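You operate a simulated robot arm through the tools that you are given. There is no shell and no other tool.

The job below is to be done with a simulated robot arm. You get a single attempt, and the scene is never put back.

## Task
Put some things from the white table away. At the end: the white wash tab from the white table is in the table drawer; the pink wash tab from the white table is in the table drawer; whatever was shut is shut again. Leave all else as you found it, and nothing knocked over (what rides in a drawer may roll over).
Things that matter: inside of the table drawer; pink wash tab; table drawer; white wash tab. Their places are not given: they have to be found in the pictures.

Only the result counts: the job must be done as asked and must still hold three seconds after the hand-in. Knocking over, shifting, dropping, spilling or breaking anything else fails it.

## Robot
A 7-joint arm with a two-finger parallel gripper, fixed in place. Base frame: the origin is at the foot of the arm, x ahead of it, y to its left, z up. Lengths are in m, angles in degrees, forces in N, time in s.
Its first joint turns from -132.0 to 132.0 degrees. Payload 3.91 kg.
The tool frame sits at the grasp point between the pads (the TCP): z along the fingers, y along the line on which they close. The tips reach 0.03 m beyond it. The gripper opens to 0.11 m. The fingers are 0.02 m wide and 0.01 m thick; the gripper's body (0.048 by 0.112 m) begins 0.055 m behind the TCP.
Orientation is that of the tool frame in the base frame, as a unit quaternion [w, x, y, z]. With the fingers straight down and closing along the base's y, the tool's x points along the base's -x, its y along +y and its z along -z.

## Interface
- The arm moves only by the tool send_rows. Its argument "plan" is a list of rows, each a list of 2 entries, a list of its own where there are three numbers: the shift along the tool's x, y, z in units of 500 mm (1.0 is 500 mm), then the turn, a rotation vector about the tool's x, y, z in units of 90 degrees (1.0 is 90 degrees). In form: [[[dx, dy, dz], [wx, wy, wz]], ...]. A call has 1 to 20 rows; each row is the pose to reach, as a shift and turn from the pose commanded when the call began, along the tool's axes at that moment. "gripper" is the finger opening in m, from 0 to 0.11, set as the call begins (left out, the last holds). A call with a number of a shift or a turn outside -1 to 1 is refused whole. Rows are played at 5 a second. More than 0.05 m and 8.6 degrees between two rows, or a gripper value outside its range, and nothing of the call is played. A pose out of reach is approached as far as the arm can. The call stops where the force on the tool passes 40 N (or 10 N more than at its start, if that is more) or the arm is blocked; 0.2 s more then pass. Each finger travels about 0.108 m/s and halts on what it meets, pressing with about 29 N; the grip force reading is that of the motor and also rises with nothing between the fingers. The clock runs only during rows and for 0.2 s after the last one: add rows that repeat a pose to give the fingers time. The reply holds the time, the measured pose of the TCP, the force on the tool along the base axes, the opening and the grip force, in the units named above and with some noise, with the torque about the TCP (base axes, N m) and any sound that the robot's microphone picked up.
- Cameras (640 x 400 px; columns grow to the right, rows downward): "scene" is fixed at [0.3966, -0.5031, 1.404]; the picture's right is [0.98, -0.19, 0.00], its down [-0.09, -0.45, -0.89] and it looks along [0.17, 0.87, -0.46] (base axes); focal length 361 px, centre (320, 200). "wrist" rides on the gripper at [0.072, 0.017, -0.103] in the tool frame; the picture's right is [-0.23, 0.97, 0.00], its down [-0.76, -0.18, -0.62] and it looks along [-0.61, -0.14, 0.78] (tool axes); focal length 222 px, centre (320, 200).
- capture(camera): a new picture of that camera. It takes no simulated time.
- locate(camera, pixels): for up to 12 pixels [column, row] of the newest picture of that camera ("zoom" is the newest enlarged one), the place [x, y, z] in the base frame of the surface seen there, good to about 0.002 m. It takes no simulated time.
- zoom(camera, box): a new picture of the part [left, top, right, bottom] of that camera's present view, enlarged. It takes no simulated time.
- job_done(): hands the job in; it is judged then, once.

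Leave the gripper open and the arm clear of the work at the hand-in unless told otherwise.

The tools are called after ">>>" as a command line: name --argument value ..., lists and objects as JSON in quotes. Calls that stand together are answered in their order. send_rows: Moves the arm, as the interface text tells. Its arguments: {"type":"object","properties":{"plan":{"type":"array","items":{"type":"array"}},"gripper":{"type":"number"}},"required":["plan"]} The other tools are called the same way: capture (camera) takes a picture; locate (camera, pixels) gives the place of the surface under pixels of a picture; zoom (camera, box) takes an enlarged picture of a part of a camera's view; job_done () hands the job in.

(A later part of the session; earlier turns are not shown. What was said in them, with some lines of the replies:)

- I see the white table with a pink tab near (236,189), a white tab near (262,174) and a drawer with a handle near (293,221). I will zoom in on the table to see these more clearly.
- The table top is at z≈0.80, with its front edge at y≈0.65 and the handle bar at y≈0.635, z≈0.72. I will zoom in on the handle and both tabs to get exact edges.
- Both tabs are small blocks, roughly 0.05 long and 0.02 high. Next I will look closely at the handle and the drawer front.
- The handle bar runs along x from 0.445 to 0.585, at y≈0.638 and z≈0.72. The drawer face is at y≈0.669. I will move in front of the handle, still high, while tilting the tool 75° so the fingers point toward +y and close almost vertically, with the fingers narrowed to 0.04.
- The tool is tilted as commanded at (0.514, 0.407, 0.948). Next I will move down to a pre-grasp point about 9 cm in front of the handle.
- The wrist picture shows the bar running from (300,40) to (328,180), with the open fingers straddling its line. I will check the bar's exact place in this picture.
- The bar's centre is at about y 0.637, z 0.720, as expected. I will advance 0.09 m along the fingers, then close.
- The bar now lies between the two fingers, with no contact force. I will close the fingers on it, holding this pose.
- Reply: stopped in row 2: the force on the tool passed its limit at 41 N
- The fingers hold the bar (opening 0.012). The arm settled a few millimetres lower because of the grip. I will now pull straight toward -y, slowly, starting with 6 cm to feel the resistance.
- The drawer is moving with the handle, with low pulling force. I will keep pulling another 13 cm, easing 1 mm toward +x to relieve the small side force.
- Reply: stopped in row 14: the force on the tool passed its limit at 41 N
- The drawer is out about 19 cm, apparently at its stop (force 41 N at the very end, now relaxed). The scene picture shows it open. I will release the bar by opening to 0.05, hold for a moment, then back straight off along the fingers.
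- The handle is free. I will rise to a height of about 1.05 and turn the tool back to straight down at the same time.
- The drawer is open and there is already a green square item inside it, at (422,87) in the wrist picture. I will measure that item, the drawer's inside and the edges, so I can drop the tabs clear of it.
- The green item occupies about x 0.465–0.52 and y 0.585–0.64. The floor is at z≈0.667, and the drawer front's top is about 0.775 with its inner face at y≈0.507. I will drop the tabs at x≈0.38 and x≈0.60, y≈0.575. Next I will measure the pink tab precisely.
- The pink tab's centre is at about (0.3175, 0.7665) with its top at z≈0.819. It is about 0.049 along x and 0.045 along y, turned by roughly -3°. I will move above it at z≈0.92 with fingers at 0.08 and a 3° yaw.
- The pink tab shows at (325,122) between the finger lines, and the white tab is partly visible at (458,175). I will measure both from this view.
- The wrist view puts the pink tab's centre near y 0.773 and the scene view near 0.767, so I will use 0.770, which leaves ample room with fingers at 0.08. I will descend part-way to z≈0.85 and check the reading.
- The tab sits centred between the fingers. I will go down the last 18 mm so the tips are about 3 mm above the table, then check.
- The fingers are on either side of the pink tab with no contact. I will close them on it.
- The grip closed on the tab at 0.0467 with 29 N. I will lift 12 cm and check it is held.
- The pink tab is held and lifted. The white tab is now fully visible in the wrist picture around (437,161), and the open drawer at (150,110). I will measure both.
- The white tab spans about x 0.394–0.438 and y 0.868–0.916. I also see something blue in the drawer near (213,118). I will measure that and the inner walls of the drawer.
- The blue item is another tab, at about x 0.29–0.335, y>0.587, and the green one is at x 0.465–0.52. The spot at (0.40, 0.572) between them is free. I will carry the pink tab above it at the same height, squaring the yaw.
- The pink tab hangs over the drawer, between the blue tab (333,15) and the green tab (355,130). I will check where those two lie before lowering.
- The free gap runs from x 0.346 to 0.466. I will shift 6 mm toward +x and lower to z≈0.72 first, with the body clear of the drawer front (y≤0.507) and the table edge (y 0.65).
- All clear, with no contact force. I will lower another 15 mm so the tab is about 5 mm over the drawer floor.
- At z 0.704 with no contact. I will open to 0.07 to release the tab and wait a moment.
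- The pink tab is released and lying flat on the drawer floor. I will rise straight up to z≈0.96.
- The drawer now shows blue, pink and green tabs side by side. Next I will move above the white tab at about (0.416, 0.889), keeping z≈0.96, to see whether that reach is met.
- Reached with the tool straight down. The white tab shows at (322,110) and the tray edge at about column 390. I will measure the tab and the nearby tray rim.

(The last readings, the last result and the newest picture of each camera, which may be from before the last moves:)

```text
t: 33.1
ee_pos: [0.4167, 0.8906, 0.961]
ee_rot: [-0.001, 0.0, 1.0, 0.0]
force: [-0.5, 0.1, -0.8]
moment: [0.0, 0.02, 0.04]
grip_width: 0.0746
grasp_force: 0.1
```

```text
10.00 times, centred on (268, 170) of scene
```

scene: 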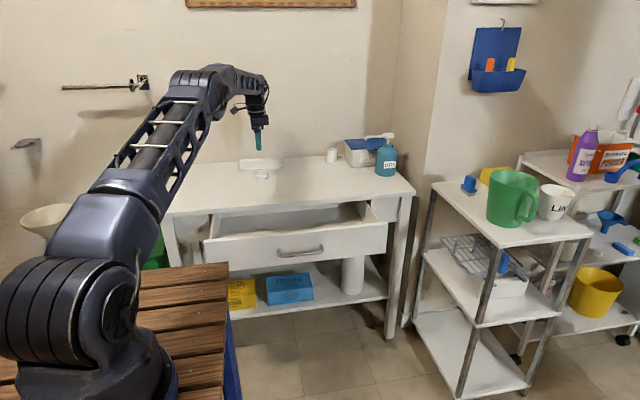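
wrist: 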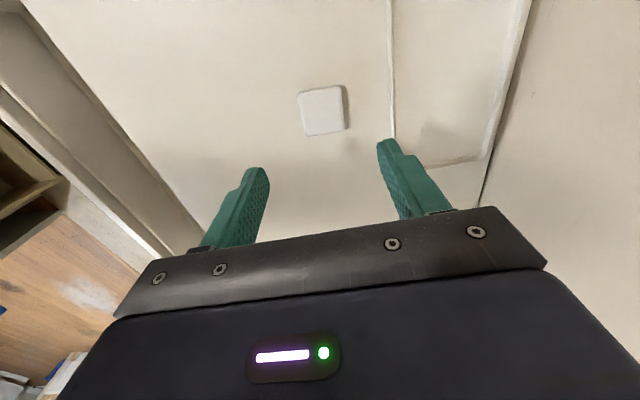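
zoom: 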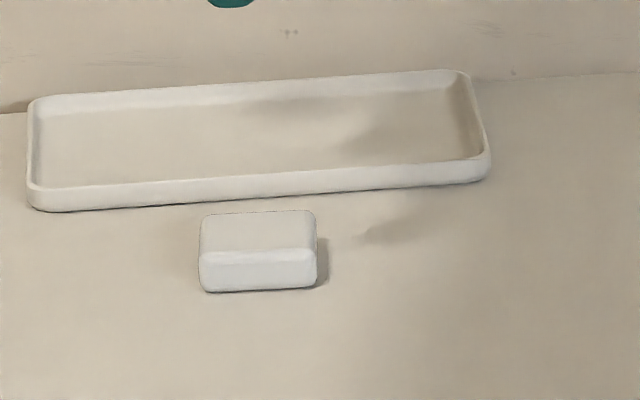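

The white tab's centre is at about (0.418, 0.893) and the tray rim is at y≈0.969, so the far finger (outer side ≈0.94) stays clear. I will descend to z≈0.86 first.

>>> send_rows --plan '[[[-0.003, 0.003, 0.06], [0, 0, 0]], [[-0.003, 0.003, 0.12], [0, 0, 0]], [[-0.003, 0.003, 0.17], [0, 0, 0]], [[-0.003, 0.003, 0.202], [0, 0, 0]], [[-0.003, 0.003, 0.202], [0, 0, 0]], [[-0.003, 0.003, 0.202], [0, 0, 0]]]'

>>> capture --camera "wrist"

```text
t: 34.5
ee_pos: [0.4165, 0.8927, 0.8586]
ee_rot: [-0.001, 0.001, 1.0, 0.0]
force: [0.4, 0.5, 0.4]
moment: [0.0, 0.01, -0.04]
grip_width: 0.0751
grasp_force: 0.1
```

```text
taken
```

wrist: 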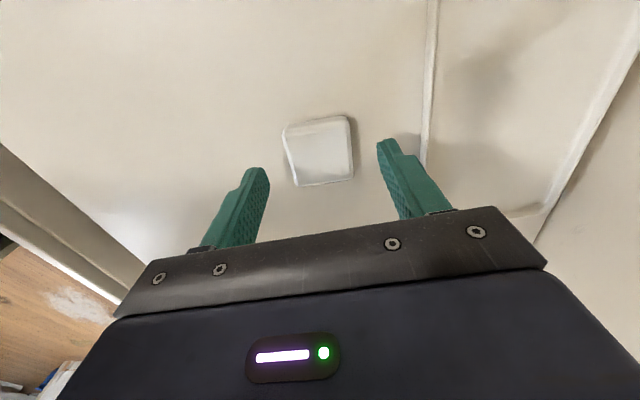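

The pose holds and the tab is centred between the fingers. I will go down the last 25 mm to z≈0.834.

>>> send_rows --plan '[[[0, 0, 0.016], [0, 0, 0]], [[0, 0, 0.03], [0, 0, 0]], [[0, 0, 0.042], [0, 0, 0]], [[0, 0, 0.049], [0, 0, 0]], [[0, 0, 0.049], [0, 0, 0]], [[0, 0, 0.049], [0, 0, 0]]]'

>>> capture --camera "wrist"

>>> zoom --camera "scene" --box '[236, 150, 300, 190]'

```text
t: 35.9
ee_pos: [0.4191, 0.8918, 0.8339]
ee_rot: [-0.002, 0.0, 1.0, 0.0]
force: [0.4, 0.0, -0.2]
moment: [0.01, -0.01, 0.01]
grip_width: 0.0748
grasp_force: 0.0
```

```text
taken
```

wrist: 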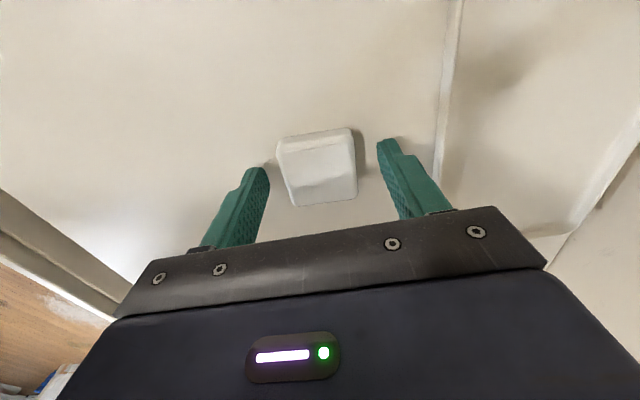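

```text
10.00 times, centred on (268, 170) of scene
```

zoom: 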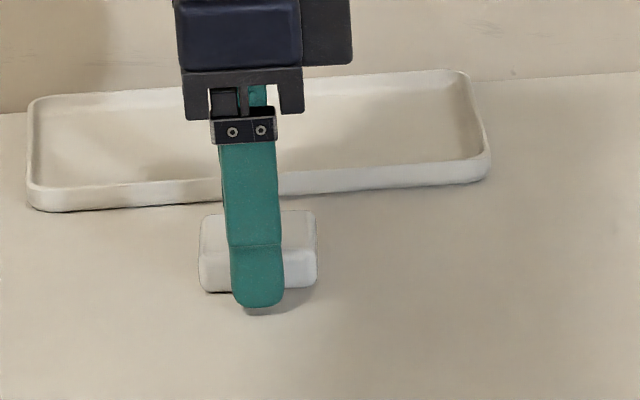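

The fingers straddle the white tab with no contact. I will close on it.

>>> send_rows --plan '[[[0, 0, 0], [0, 0, 0]], [[0, 0, 0], [0, 0, 0]], [[0, 0, 0], [0, 0, 0]], [[0, 0, 0], [0, 0, 0]], [[0, 0, 0], [0, 0, 0]]]' --gripper 0.03

>>> capture --camera "wrist"

```text
t: 37.1
ee_pos: [0.4193, 0.892, 0.8341]
ee_rot: [-0.001, 0.0, 1.0, 0.001]
force: [-0.4, -0.1, 0.5]
moment: [0.06, -0.02, 0.01]
grip_width: 0.0469
grasp_force: 28.9
```

```text
taken
```

wrist: 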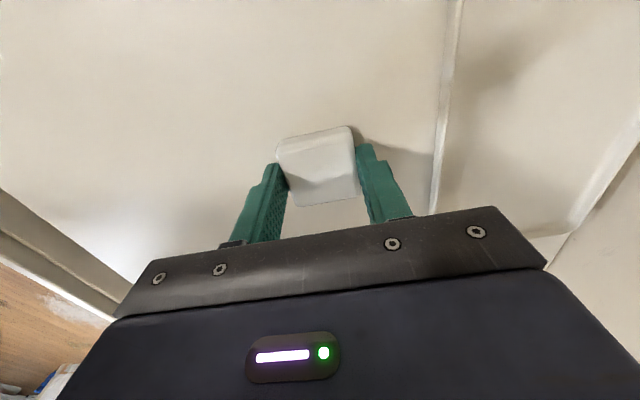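

The grip is firm at 0.0469. I will lift 12.5 cm and check.

>>> send_rows --plan '[[[0, 0, -0.03], [0, 0, 0]], [[0, 0, -0.08], [0, 0, 0]], [[0, 0, -0.14], [0, 0, 0]], [[0, 0, -0.2], [0, 0, 0]], [[0, 0, -0.25], [0, 0, 0]], [[0, 0, -0.25], [0, 0, 0]]]'

>>> capture --camera "wrist"

```text
t: 38.5
ee_pos: [0.4191, 0.8932, 0.9575]
ee_rot: [-0.002, 0.0, 1.0, 0.0]
force: [0.9, -0.1, -0.1]
moment: [-0.01, -0.01, 0.01]
grip_width: 0.0467
grasp_force: 29.0
```

```text
taken
```

wrist: 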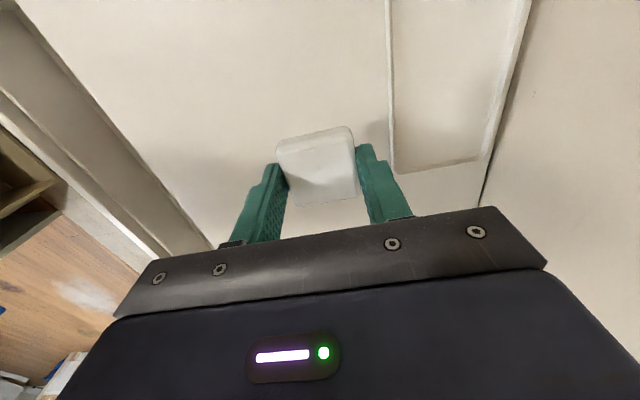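

The white tab is held. I will carry it to above the free right part of the drawer at (0.60, 0.573), at the same height.

>>> send_rows --plan '[[[-0.0362, -0.064, 0], [0, 0, 0]], [[-0.0724, -0.128, 0], [0, 0, 0]], [[-0.1086, -0.192, 0], [0, 0, 0]], [[-0.1448, -0.256, 0], [0, 0, 0]], [[-0.181, -0.32, 0], [0, 0, 0]], [[-0.2172, -0.384, 0], [0, 0, 0]], [[-0.2534, -0.448, 0], [0, 0, 0]], [[-0.2896, -0.512, 0], [0, 0, 0]], [[-0.3258, -0.576, 0], [0, 0, 0]], [[-0.362, -0.639, 0], [0, 0, 0]], [[-0.362, -0.639, 0], [0, 0, 0]], [[-0.362, -0.639, 0], [0, 0, 0]]]'

>>> capture --camera "wrist"

>>> capture --camera "scene"

```text
t: 41.1
ee_pos: [0.6007, 0.5732, 0.9582]
ee_rot: [-0.002, 0.0, 1.0, 0.0]
force: [-0.1, 0.1, -0.6]
moment: [-0.01, 0.0, 0.01]
grip_width: 0.0465
grasp_force: 29.0
```

```text
taken
```

wrist: 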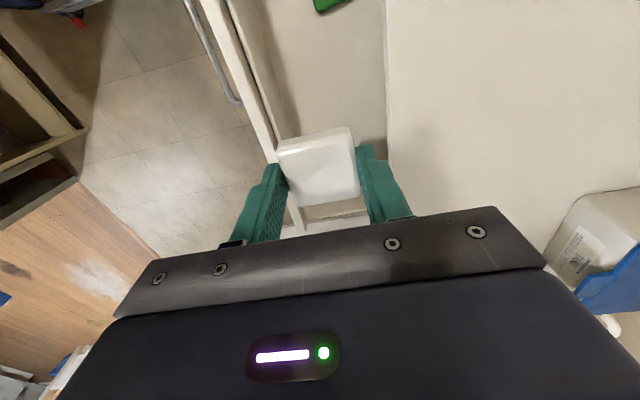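

```text
taken
```

scene: 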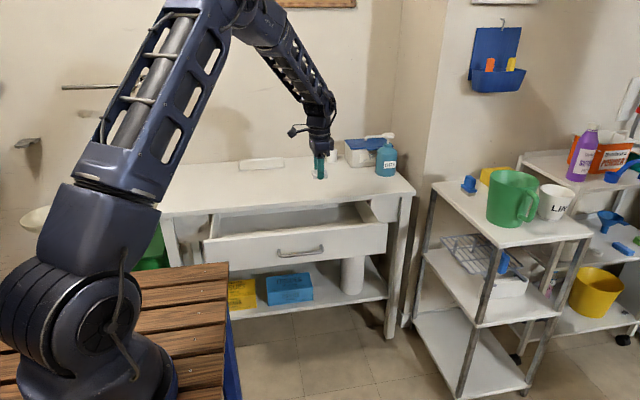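

The white tab hangs over an empty part of the drawer, well clear of the green tab at the top of the picture (328,5). I will lower to z≈0.72.

>>> send_rows --plan '[[[0, 0, 0.06], [0, 0, 0]], [[0, 0, 0.13], [0, 0, 0]], [[0, 0, 0.2], [0, 0, 0]], [[0, 0, 0.27], [0, 0, 0]], [[0, 0, 0.34], [0, 0, 0]], [[0, 0, 0.4], [0, 0, 0]], [[0, 0, 0.45], [0, 0, 0]], [[0, 0, 0.476], [0, 0, 0]], [[0, 0, 0.476], [0, 0, 0]], [[0, 0, 0.476], [0, 0, 0]]]'

>>> capture --camera "wrist"

```text
t: 43.3
ee_pos: [0.5981, 0.5725, 0.7191]
ee_rot: [-0.002, 0.0, 1.0, 0.0]
force: [-0.5, 0.2, -0.6]
moment: [-0.03, -0.05, 0.0]
grip_width: 0.0466
grasp_force: 29.2
```

```text
taken
```

wrist: 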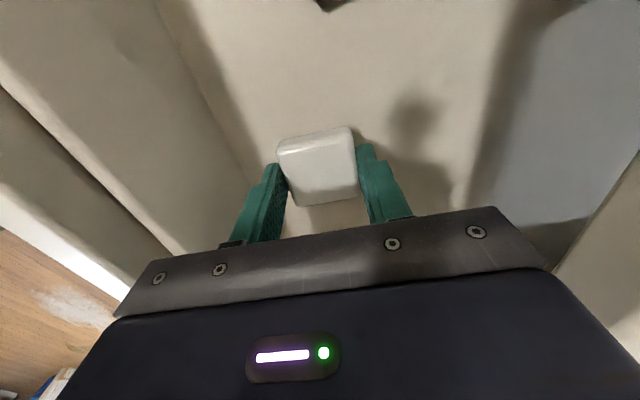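

No contact. I will lower the last 14 mm.

>>> send_rows --plan '[[[0, 0, 0.012], [0, 0, 0]], [[0, 0, 0.022], [0, 0, 0]], [[0, 0, 0.029], [0, 0, 0]], [[0, 0, 0.029], [0, 0, 0]]]'

```text
t: 44.3
ee_pos: [0.5993, 0.5732, 0.7049]
ee_rot: [-0.002, 0.001, 1.0, 0.0]
force: [0.2, 0.5, -0.2]
moment: [0.0, -0.03, 0.01]
grip_width: 0.0467
grasp_force: 28.3
```

At z 0.705 with no contact. I will open to 0.07 to release the tab and wait.

>>> send_rows --plan '[[[0, 0, 0], [0, 0, 0]], [[0, 0, 0], [0, 0, 0]], [[0, 0, 0], [0, 0, 0]], [[0, 0, 0], [0, 0, 0]]]' --gripper 0.07

>>> capture --camera "wrist"

```text
t: 45.3
ee_pos: [0.5986, 0.5729, 0.7062]
ee_rot: [-0.002, 0.0, 1.0, -0.001]
force: [-0.4, 0.2, -0.4]
moment: [0.02, 0.03, 0.0]
grip_width: 0.0701
grasp_force: 0.1
```

```text
taken
```

wrist: 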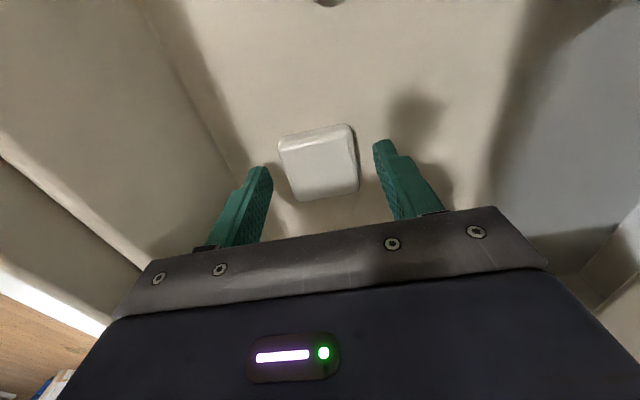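

The white tab lies flat in the drawer. I will rise straight up to z≈0.97.

>>> send_rows --plan '[[[0, 0, -0.04], [0, 0, 0]], [[0, 0, -0.11], [0, 0, 0]], [[0, 0, -0.18], [0, 0, 0]], [[0, 0, -0.25], [0, 0, 0]], [[0, 0, -0.32], [0, 0, 0]], [[0, 0, -0.39], [0, 0, 0]], [[0, 0, -0.46], [0, 0, 0]], [[0, 0, -0.53], [0, 0, 0]], [[0, 0, -0.53], [0, 0, 0]]]'

>>> capture --camera "wrist"

>>> capture --camera "scene"

```text
t: 47.3
ee_pos: [0.5987, 0.5734, 0.9714]
ee_rot: [-0.002, 0.0, 1.0, 0.001]
force: [-0.8, 1.2, 0.2]
moment: [-0.01, -0.01, 0.01]
grip_width: 0.0698
grasp_force: 0.0
```

```text
taken
```

wrist: 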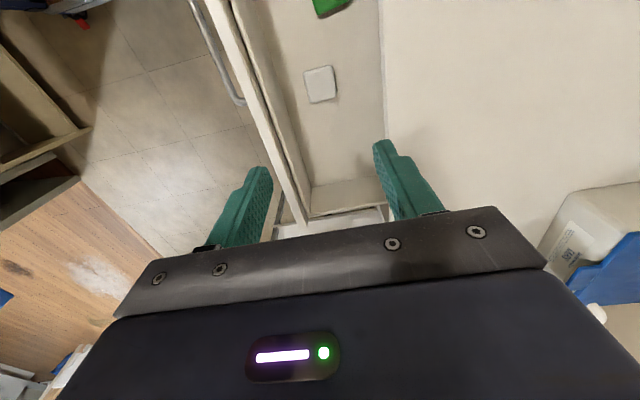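

```text
taken
```

scene: 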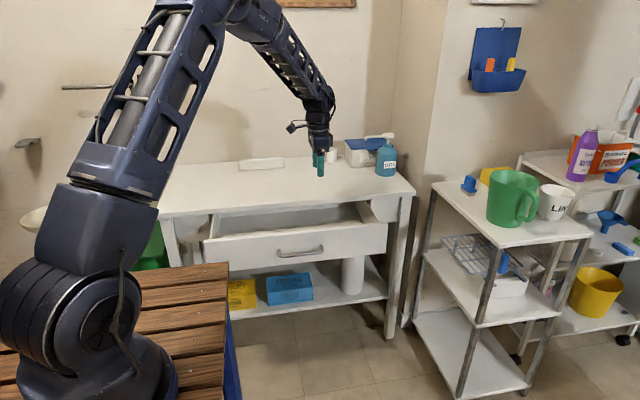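

Both tabs are in the drawer, with the white one at (320,83) and the green one still in place. Next I will close the fingers, move to in front of the drawer and tilt the tool 75° again so the closed fingertips can push the drawer front shut.

>>> send_rows --plan '[[[0.0172, -0.0386, 0.004], [-0.0833, 0, 0]], [[0.0344, -0.0772, 0.008], [-0.1667, 0, 0]], [[0.0516, -0.1158, 0.012], [-0.25, 0, 0]], [[0.0688, -0.1544, 0.016], [-0.3333, 0, 0]], [[0.086, -0.193, 0.02], [-0.4167, 0, 0]], [[0.1032, -0.2316, 0.024], [-0.5, 0, 0]], [[0.1204, -0.2702, 0.028], [-0.5833, 0, 0]], [[0.1376, -0.3088, 0.032], [-0.6667, 0, 0]], [[0.1548, -0.3474, 0.036], [-0.75, 0, 0]], [[0.172, -0.386, 0.04], [-0.8333, 0, 0]], [[0.172, -0.386, 0.04], [-0.8333, 0, 0]], [[0.172, -0.386, 0.04], [-0.8333, 0, 0]]]' --gripper 0.0

>>> capture --camera "wrist"

```text
t: 49.9
ee_pos: [0.5149, 0.3804, 0.9503]
ee_rot: [-0.001, 0.001, 0.794, 0.608]
force: [0.2, 0.0, -0.2]
moment: [0.0, 0.03, 0.04]
grip_width: 0.0
grasp_force: 28.6
```

```text
taken
```

wrist: 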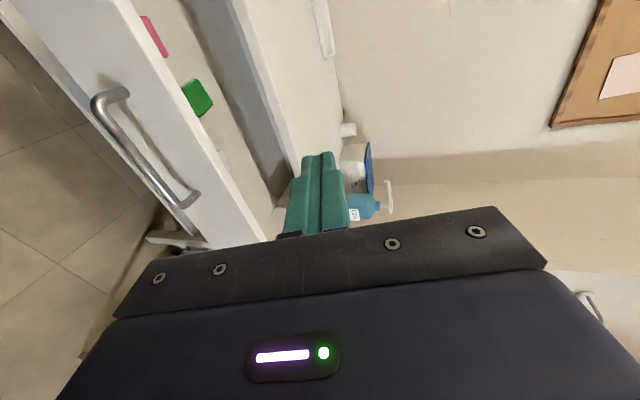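

The fingers are closed and point at the table. The drawer front and handle are at the left. I will measure the drawer front face and the top edge in this view before lowering.

>>> locate --camera "wrist" --pixels '[[150, 170], [110, 125], [180, 200], [160, 120], [190, 150], [215, 190], [60, 60], [230, 220], [130, 60], [100, 60], [262, 235], [250, 130]]'

```text
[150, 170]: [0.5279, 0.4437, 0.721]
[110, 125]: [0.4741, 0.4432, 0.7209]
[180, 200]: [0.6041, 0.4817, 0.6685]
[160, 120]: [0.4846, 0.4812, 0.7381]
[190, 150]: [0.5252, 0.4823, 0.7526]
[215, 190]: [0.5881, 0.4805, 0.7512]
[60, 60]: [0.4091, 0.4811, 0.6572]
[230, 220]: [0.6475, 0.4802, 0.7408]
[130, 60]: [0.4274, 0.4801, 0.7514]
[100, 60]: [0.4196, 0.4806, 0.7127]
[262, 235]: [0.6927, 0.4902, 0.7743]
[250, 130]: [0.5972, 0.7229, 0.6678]
```

The panel face is at y≈0.481, with the bar's front at y≈0.4435. I will lower to z≈0.752 at y≈0.38, so the fingertips (at y≈0.41, z≈0.744) are level with the panel, above the bar.

>>> send_rows --plan '[[[0, -0.064, 0.017], [0, 0, 0]], [[0, -0.128, 0.034], [0, 0, 0]], [[0, -0.192, 0.051], [0, 0, 0]], [[0, -0.256, 0.068], [0, 0, 0]], [[0, -0.32, 0.085], [0, 0, 0]], [[0, -0.383, 0.102], [0, 0, 0]], [[0, -0.383, 0.102], [0, 0, 0]], [[0, -0.383, 0.102], [0, 0, 0]]]'

>>> capture --camera "wrist"

>>> capture --camera "scene"

```text
t: 51.7
ee_pos: [0.5141, 0.3824, 0.7538]
ee_rot: [-0.001, 0.001, 0.793, 0.609]
force: [0.2, -0.2, -0.2]
moment: [0.03, 0.0, 0.01]
grip_width: 0.0
grasp_force: 28.9
```

```text
taken
```

wrist: 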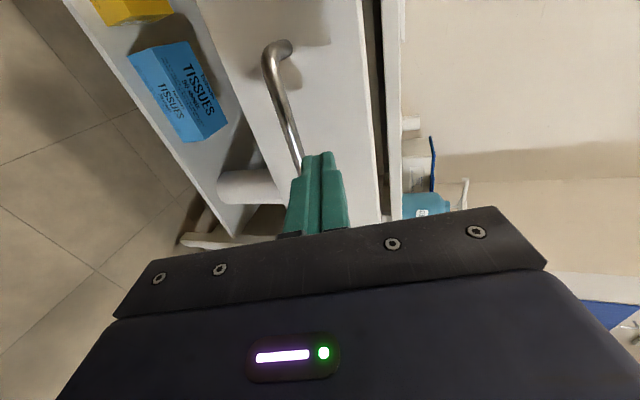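

```text
taken
```

scene: 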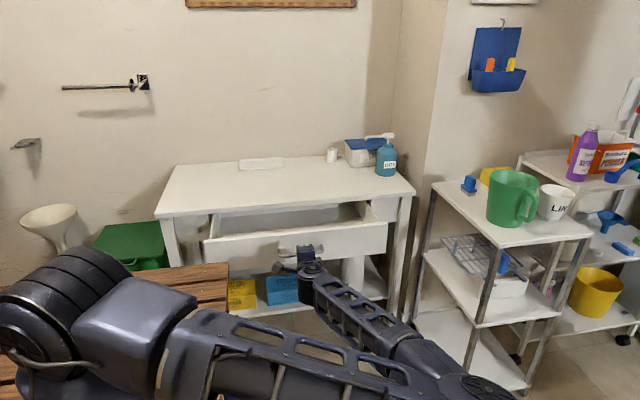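

The tool is in position, but the scene picture shows that the arm's elbow has swung low to the right this time. I will measure where that elbow and forearm are before pushing, to be sure it clears the cart and table.

>>> locate --camera "scene" --pixels '[[470, 385], [430, 360], [380, 330], [340, 300], [310, 270], [300, 255], [250, 360], [340, 370], [150, 320], [60, 290], [440, 375], [500, 395]]'

```text
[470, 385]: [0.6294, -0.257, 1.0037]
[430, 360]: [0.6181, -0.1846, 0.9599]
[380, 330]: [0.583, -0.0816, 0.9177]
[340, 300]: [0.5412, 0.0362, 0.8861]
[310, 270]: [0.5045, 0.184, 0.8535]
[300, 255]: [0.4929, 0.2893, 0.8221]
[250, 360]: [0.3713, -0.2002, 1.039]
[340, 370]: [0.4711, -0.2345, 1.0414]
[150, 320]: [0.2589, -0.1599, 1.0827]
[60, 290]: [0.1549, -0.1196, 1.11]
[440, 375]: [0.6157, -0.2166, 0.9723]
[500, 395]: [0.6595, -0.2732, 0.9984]
```

The elbow is at about (0.64, -0.26, 0.95), in free space well away from the cart and table, so the push path is clear. I will push toward +y: first approach, then at 1.5 cm per row for a partial closing.

>>> send_rows --plan '[[[0, 0.0129, 0.0483], [0, 0, 0]], [[0, 0.0258, 0.0966], [0, 0, 0]], [[0, 0.0335, 0.1256], [0, 0, 0]], [[0, 0.0412, 0.1546], [0, 0, 0]], [[0, 0.049, 0.1835], [0, 0, 0]], [[0, 0.0567, 0.2125], [0, 0, 0]], [[0, 0.0644, 0.2415], [0, 0, 0]], [[0, 0.0722, 0.2705], [0, 0, 0]], [[0, 0.0722, 0.2705], [0, 0, 0]]]'

>>> capture --camera "scene"

>>> capture --camera "wrist"

```text
t: 53.7
ee_pos: [0.5138, 0.521, 0.7522]
ee_rot: [-0.002, 0.001, 0.794, 0.608]
force: [-0.5, -0.1, -0.2]
moment: [0.0, -0.02, 0.03]
grip_width: 0.0001
grasp_force: 29.1
```

```text
taken
```

scene: 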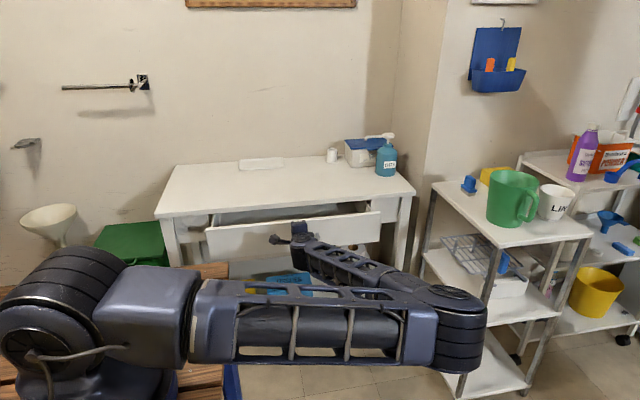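

```text
taken
```

wrist: 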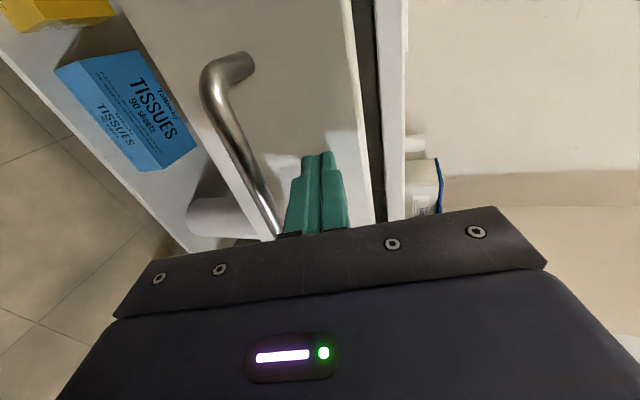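

The drawer is closing with almost no resistance (tips at y≈0.55). The elbow now shows around (460,330). I will check its distance to the cart.

>>> locate --camera "scene" --pixels '[[485, 320], [465, 340], [450, 300], [430, 270], [400, 285], [350, 265], [432, 200], [440, 260], [470, 385], [500, 245], [460, 275], [412, 320]]'

```text
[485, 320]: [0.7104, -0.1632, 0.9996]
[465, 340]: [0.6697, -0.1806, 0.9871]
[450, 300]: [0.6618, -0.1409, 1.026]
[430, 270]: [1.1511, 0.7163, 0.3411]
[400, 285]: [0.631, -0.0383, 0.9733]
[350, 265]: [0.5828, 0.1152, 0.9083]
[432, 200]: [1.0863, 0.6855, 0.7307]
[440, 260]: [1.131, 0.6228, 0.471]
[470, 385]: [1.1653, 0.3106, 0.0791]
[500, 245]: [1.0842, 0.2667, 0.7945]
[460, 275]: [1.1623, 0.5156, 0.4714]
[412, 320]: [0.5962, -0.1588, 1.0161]
```

The elbow is about 0.4 m from the cart, so it is safe. I will keep pushing the remaining 12 cm, slowing down at the end.

>>> send_rows --plan '[[[0, 0.0077, 0.029], [0, 0, 0]], [[0, 0.0155, 0.058], [0, 0, 0]], [[0, 0.0232, 0.0869], [0, 0, 0]], [[0, 0.0309, 0.1159], [0, 0, 0]], [[0, 0.0387, 0.1449], [0, 0, 0]], [[0, 0.0464, 0.1739], [0, 0, 0]], [[0, 0.0515, 0.1932], [0, 0, 0]], [[0, 0.0557, 0.2087], [0, 0, 0]], [[0, 0.0582, 0.2183], [0, 0, 0]], [[0, 0.0603, 0.226], [0, 0, 0]], [[0, 0.0618, 0.2318], [0, 0, 0]], [[0, 0.0629, 0.2357], [0, 0, 0]], [[0, 0.0629, 0.2357], [0, 0, 0]]]'

>>> capture --camera "scene"

>>> capture --camera "wrist"

```text
t: 56.5
ee_pos: [0.513, 0.6408, 0.7525]
ee_rot: [-0.002, 0.001, 0.793, 0.609]
force: [0.6, -39.1, 3.7]
moment: [0.11, -0.03, -0.02]
grip_width: 0.0002
grasp_force: 28.5
```

```text
taken
```

scene: 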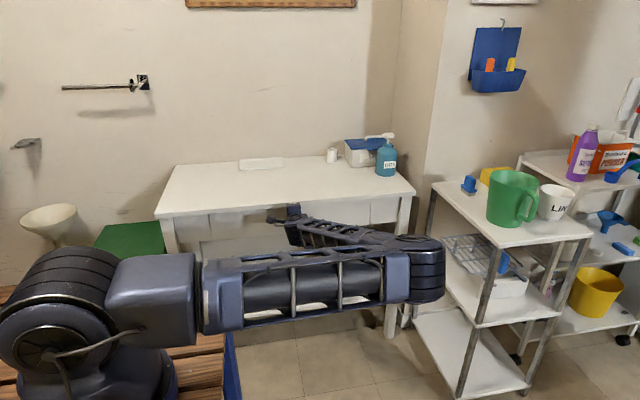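

```text
taken
```

wrist: 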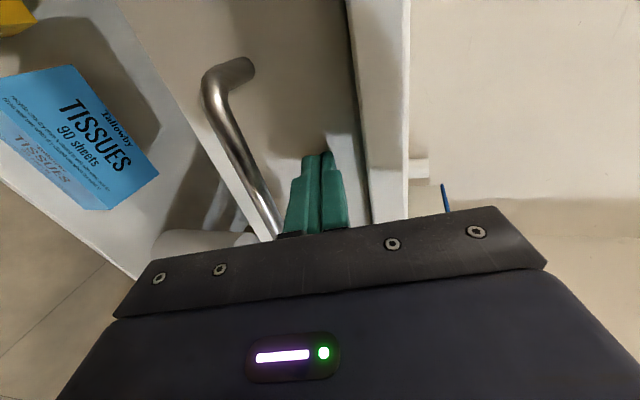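

The push now meets 39 N, so the drawer is against its stop and closed. I will back the tool straight off toward -y by about 15 cm.

>>> send_rows --plan '[[[0, -0.0052, -0.0193], [0, 0, 0]], [[0, -0.0155, -0.058], [0, 0, 0]], [[0, -0.0309, -0.1159], [0, 0, 0]], [[0, -0.0464, -0.1739], [0, 0, 0]], [[0, -0.0618, -0.2318], [0, 0, 0]], [[0, -0.0773, -0.2898], [0, 0, 0]], [[0, -0.0773, -0.2898], [0, 0, 0]]]'

>>> capture --camera "scene"

>>> capture --camera "wrist"

```text
t: 58.1
ee_pos: [0.5129, 0.4922, 0.7522]
ee_rot: [-0.003, 0.001, 0.793, 0.609]
force: [-0.9, -0.1, 0.2]
moment: [-0.03, 0.0, -0.03]
grip_width: 0.0
grasp_force: 29.2
```

```text
taken
```

scene: 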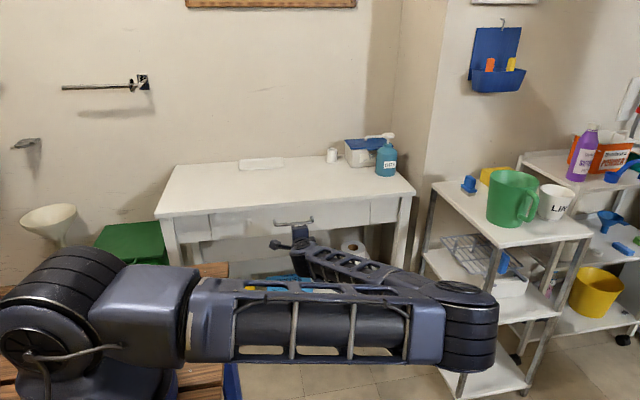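

```text
taken
```

wrist: 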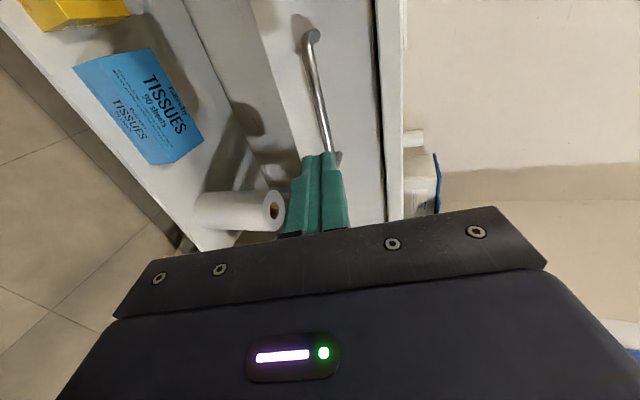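

The tool is clear. I will measure the drawer face and handle to confirm that it is back to where it was (face y≈0.669, bar front y≈0.633).

>>> locate --camera "wrist" --pixels '[[350, 100], [345, 60], [360, 180], [318, 90], [325, 130], [300, 100], [392, 100], [280, 60]]'

>>> zoom --camera "scene" --box '[150, 140, 420, 250]'

>>> locate --camera "scene" --pixels '[[293, 222], [285, 212], [320, 212], [340, 212], [220, 228], [240, 222], [355, 212], [210, 224], [372, 210], [300, 222], [195, 228], [380, 208]]'

```text
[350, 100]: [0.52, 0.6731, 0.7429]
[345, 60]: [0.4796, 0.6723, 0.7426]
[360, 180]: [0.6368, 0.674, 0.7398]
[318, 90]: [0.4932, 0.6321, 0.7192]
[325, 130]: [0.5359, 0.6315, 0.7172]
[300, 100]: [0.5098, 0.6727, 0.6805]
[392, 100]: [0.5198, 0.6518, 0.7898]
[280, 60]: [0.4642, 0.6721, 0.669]
```

```text
2.37 times, centred on (285, 195) of scene
```

zoom: 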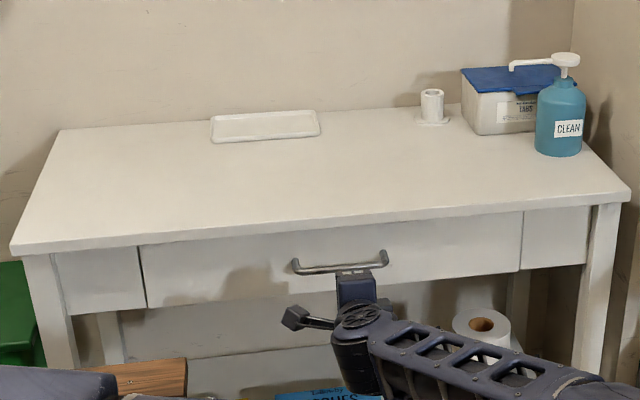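

```text
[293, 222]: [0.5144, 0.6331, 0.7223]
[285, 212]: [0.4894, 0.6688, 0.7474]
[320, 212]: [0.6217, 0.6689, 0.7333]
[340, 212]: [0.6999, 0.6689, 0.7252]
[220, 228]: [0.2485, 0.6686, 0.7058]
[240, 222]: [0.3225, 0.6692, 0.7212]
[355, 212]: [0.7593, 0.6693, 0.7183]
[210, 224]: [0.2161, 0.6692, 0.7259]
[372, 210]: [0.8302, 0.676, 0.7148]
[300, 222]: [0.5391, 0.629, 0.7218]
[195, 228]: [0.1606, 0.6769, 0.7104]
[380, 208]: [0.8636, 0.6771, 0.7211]
```

The drawer face is back at y≈0.669 across its width, matching the starting value, and all the other items look untouched. I will back off another 9 cm and open the gripper.

>>> send_rows --plan '[[[0, -0.0155, -0.058], [0, 0, 0]], [[0, -0.0309, -0.1159], [0, 0, 0]], [[0, -0.0464, -0.1739], [0, 0, 0]], [[0, -0.0464, -0.1739], [0, 0, 0]], [[0, -0.0464, -0.1739], [0, 0, 0]], [[0, -0.0464, -0.1739], [0, 0, 0]], [[0, -0.0464, -0.1739], [0, 0, 0]]]' --gripper 0.1

>>> capture --camera "scene"

>>> capture --camera "wrist"

```text
t: 59.7
ee_pos: [0.5119, 0.4035, 0.7528]
ee_rot: [-0.001, 0.001, 0.793, 0.609]
force: [-0.5, -0.8, 0.0]
moment: [0.01, -0.01, 0.02]
grip_width: 0.1001
grasp_force: 0.0
```

```text
taken
```

scene: 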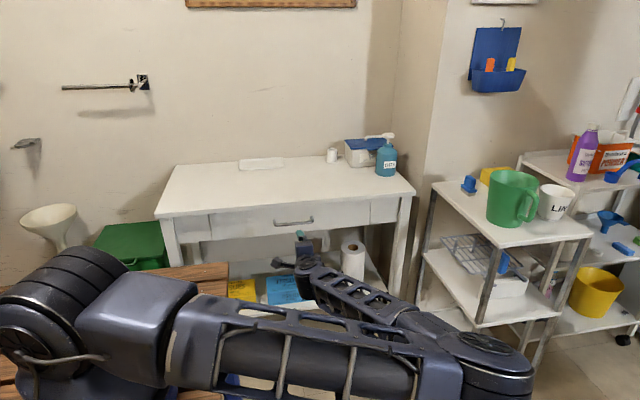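

```text
taken
```

wrist: 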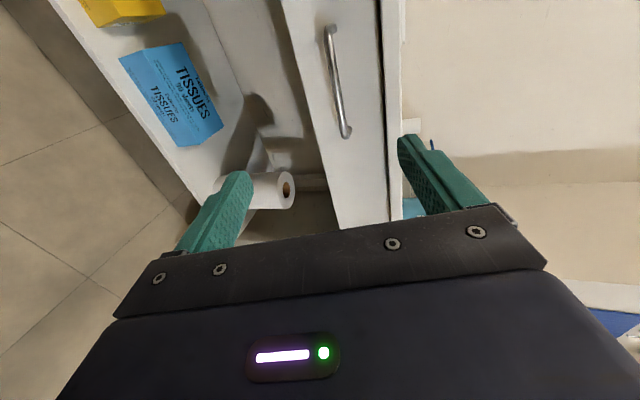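

The gripper is open and clear of the table. The drawer is shut, both tabs are off the table and inside it, and nothing else has changed (tray, cup, box, bottle, roll and tissues all as before). I am handing the job in.

>>> job_done

```text
The job is handed in.
```

The pink and white wash tabs are in the table drawer, and the drawer is shut again. I've handed the job in, but the reply didn't include a result.

- **Drawer contents:** There were already a blue and a green tab inside. I put the pink tab between them and the white tab in the empty space to the right of the green one. All four lay flat when I last saw inside, before I shut the drawer.
- **Drawer closed:** I pushed until it met its stop. The front then measured y ≈ 0.669 m across its width, the same as at the start.
- **Everything else:** The tray, cup, box, bottle, paper roll and tissues look unmoved in the last pictures.
- **Arm:** At hand-in, the gripper was open and the fingertips were about 0.2 m back from the drawer handle.
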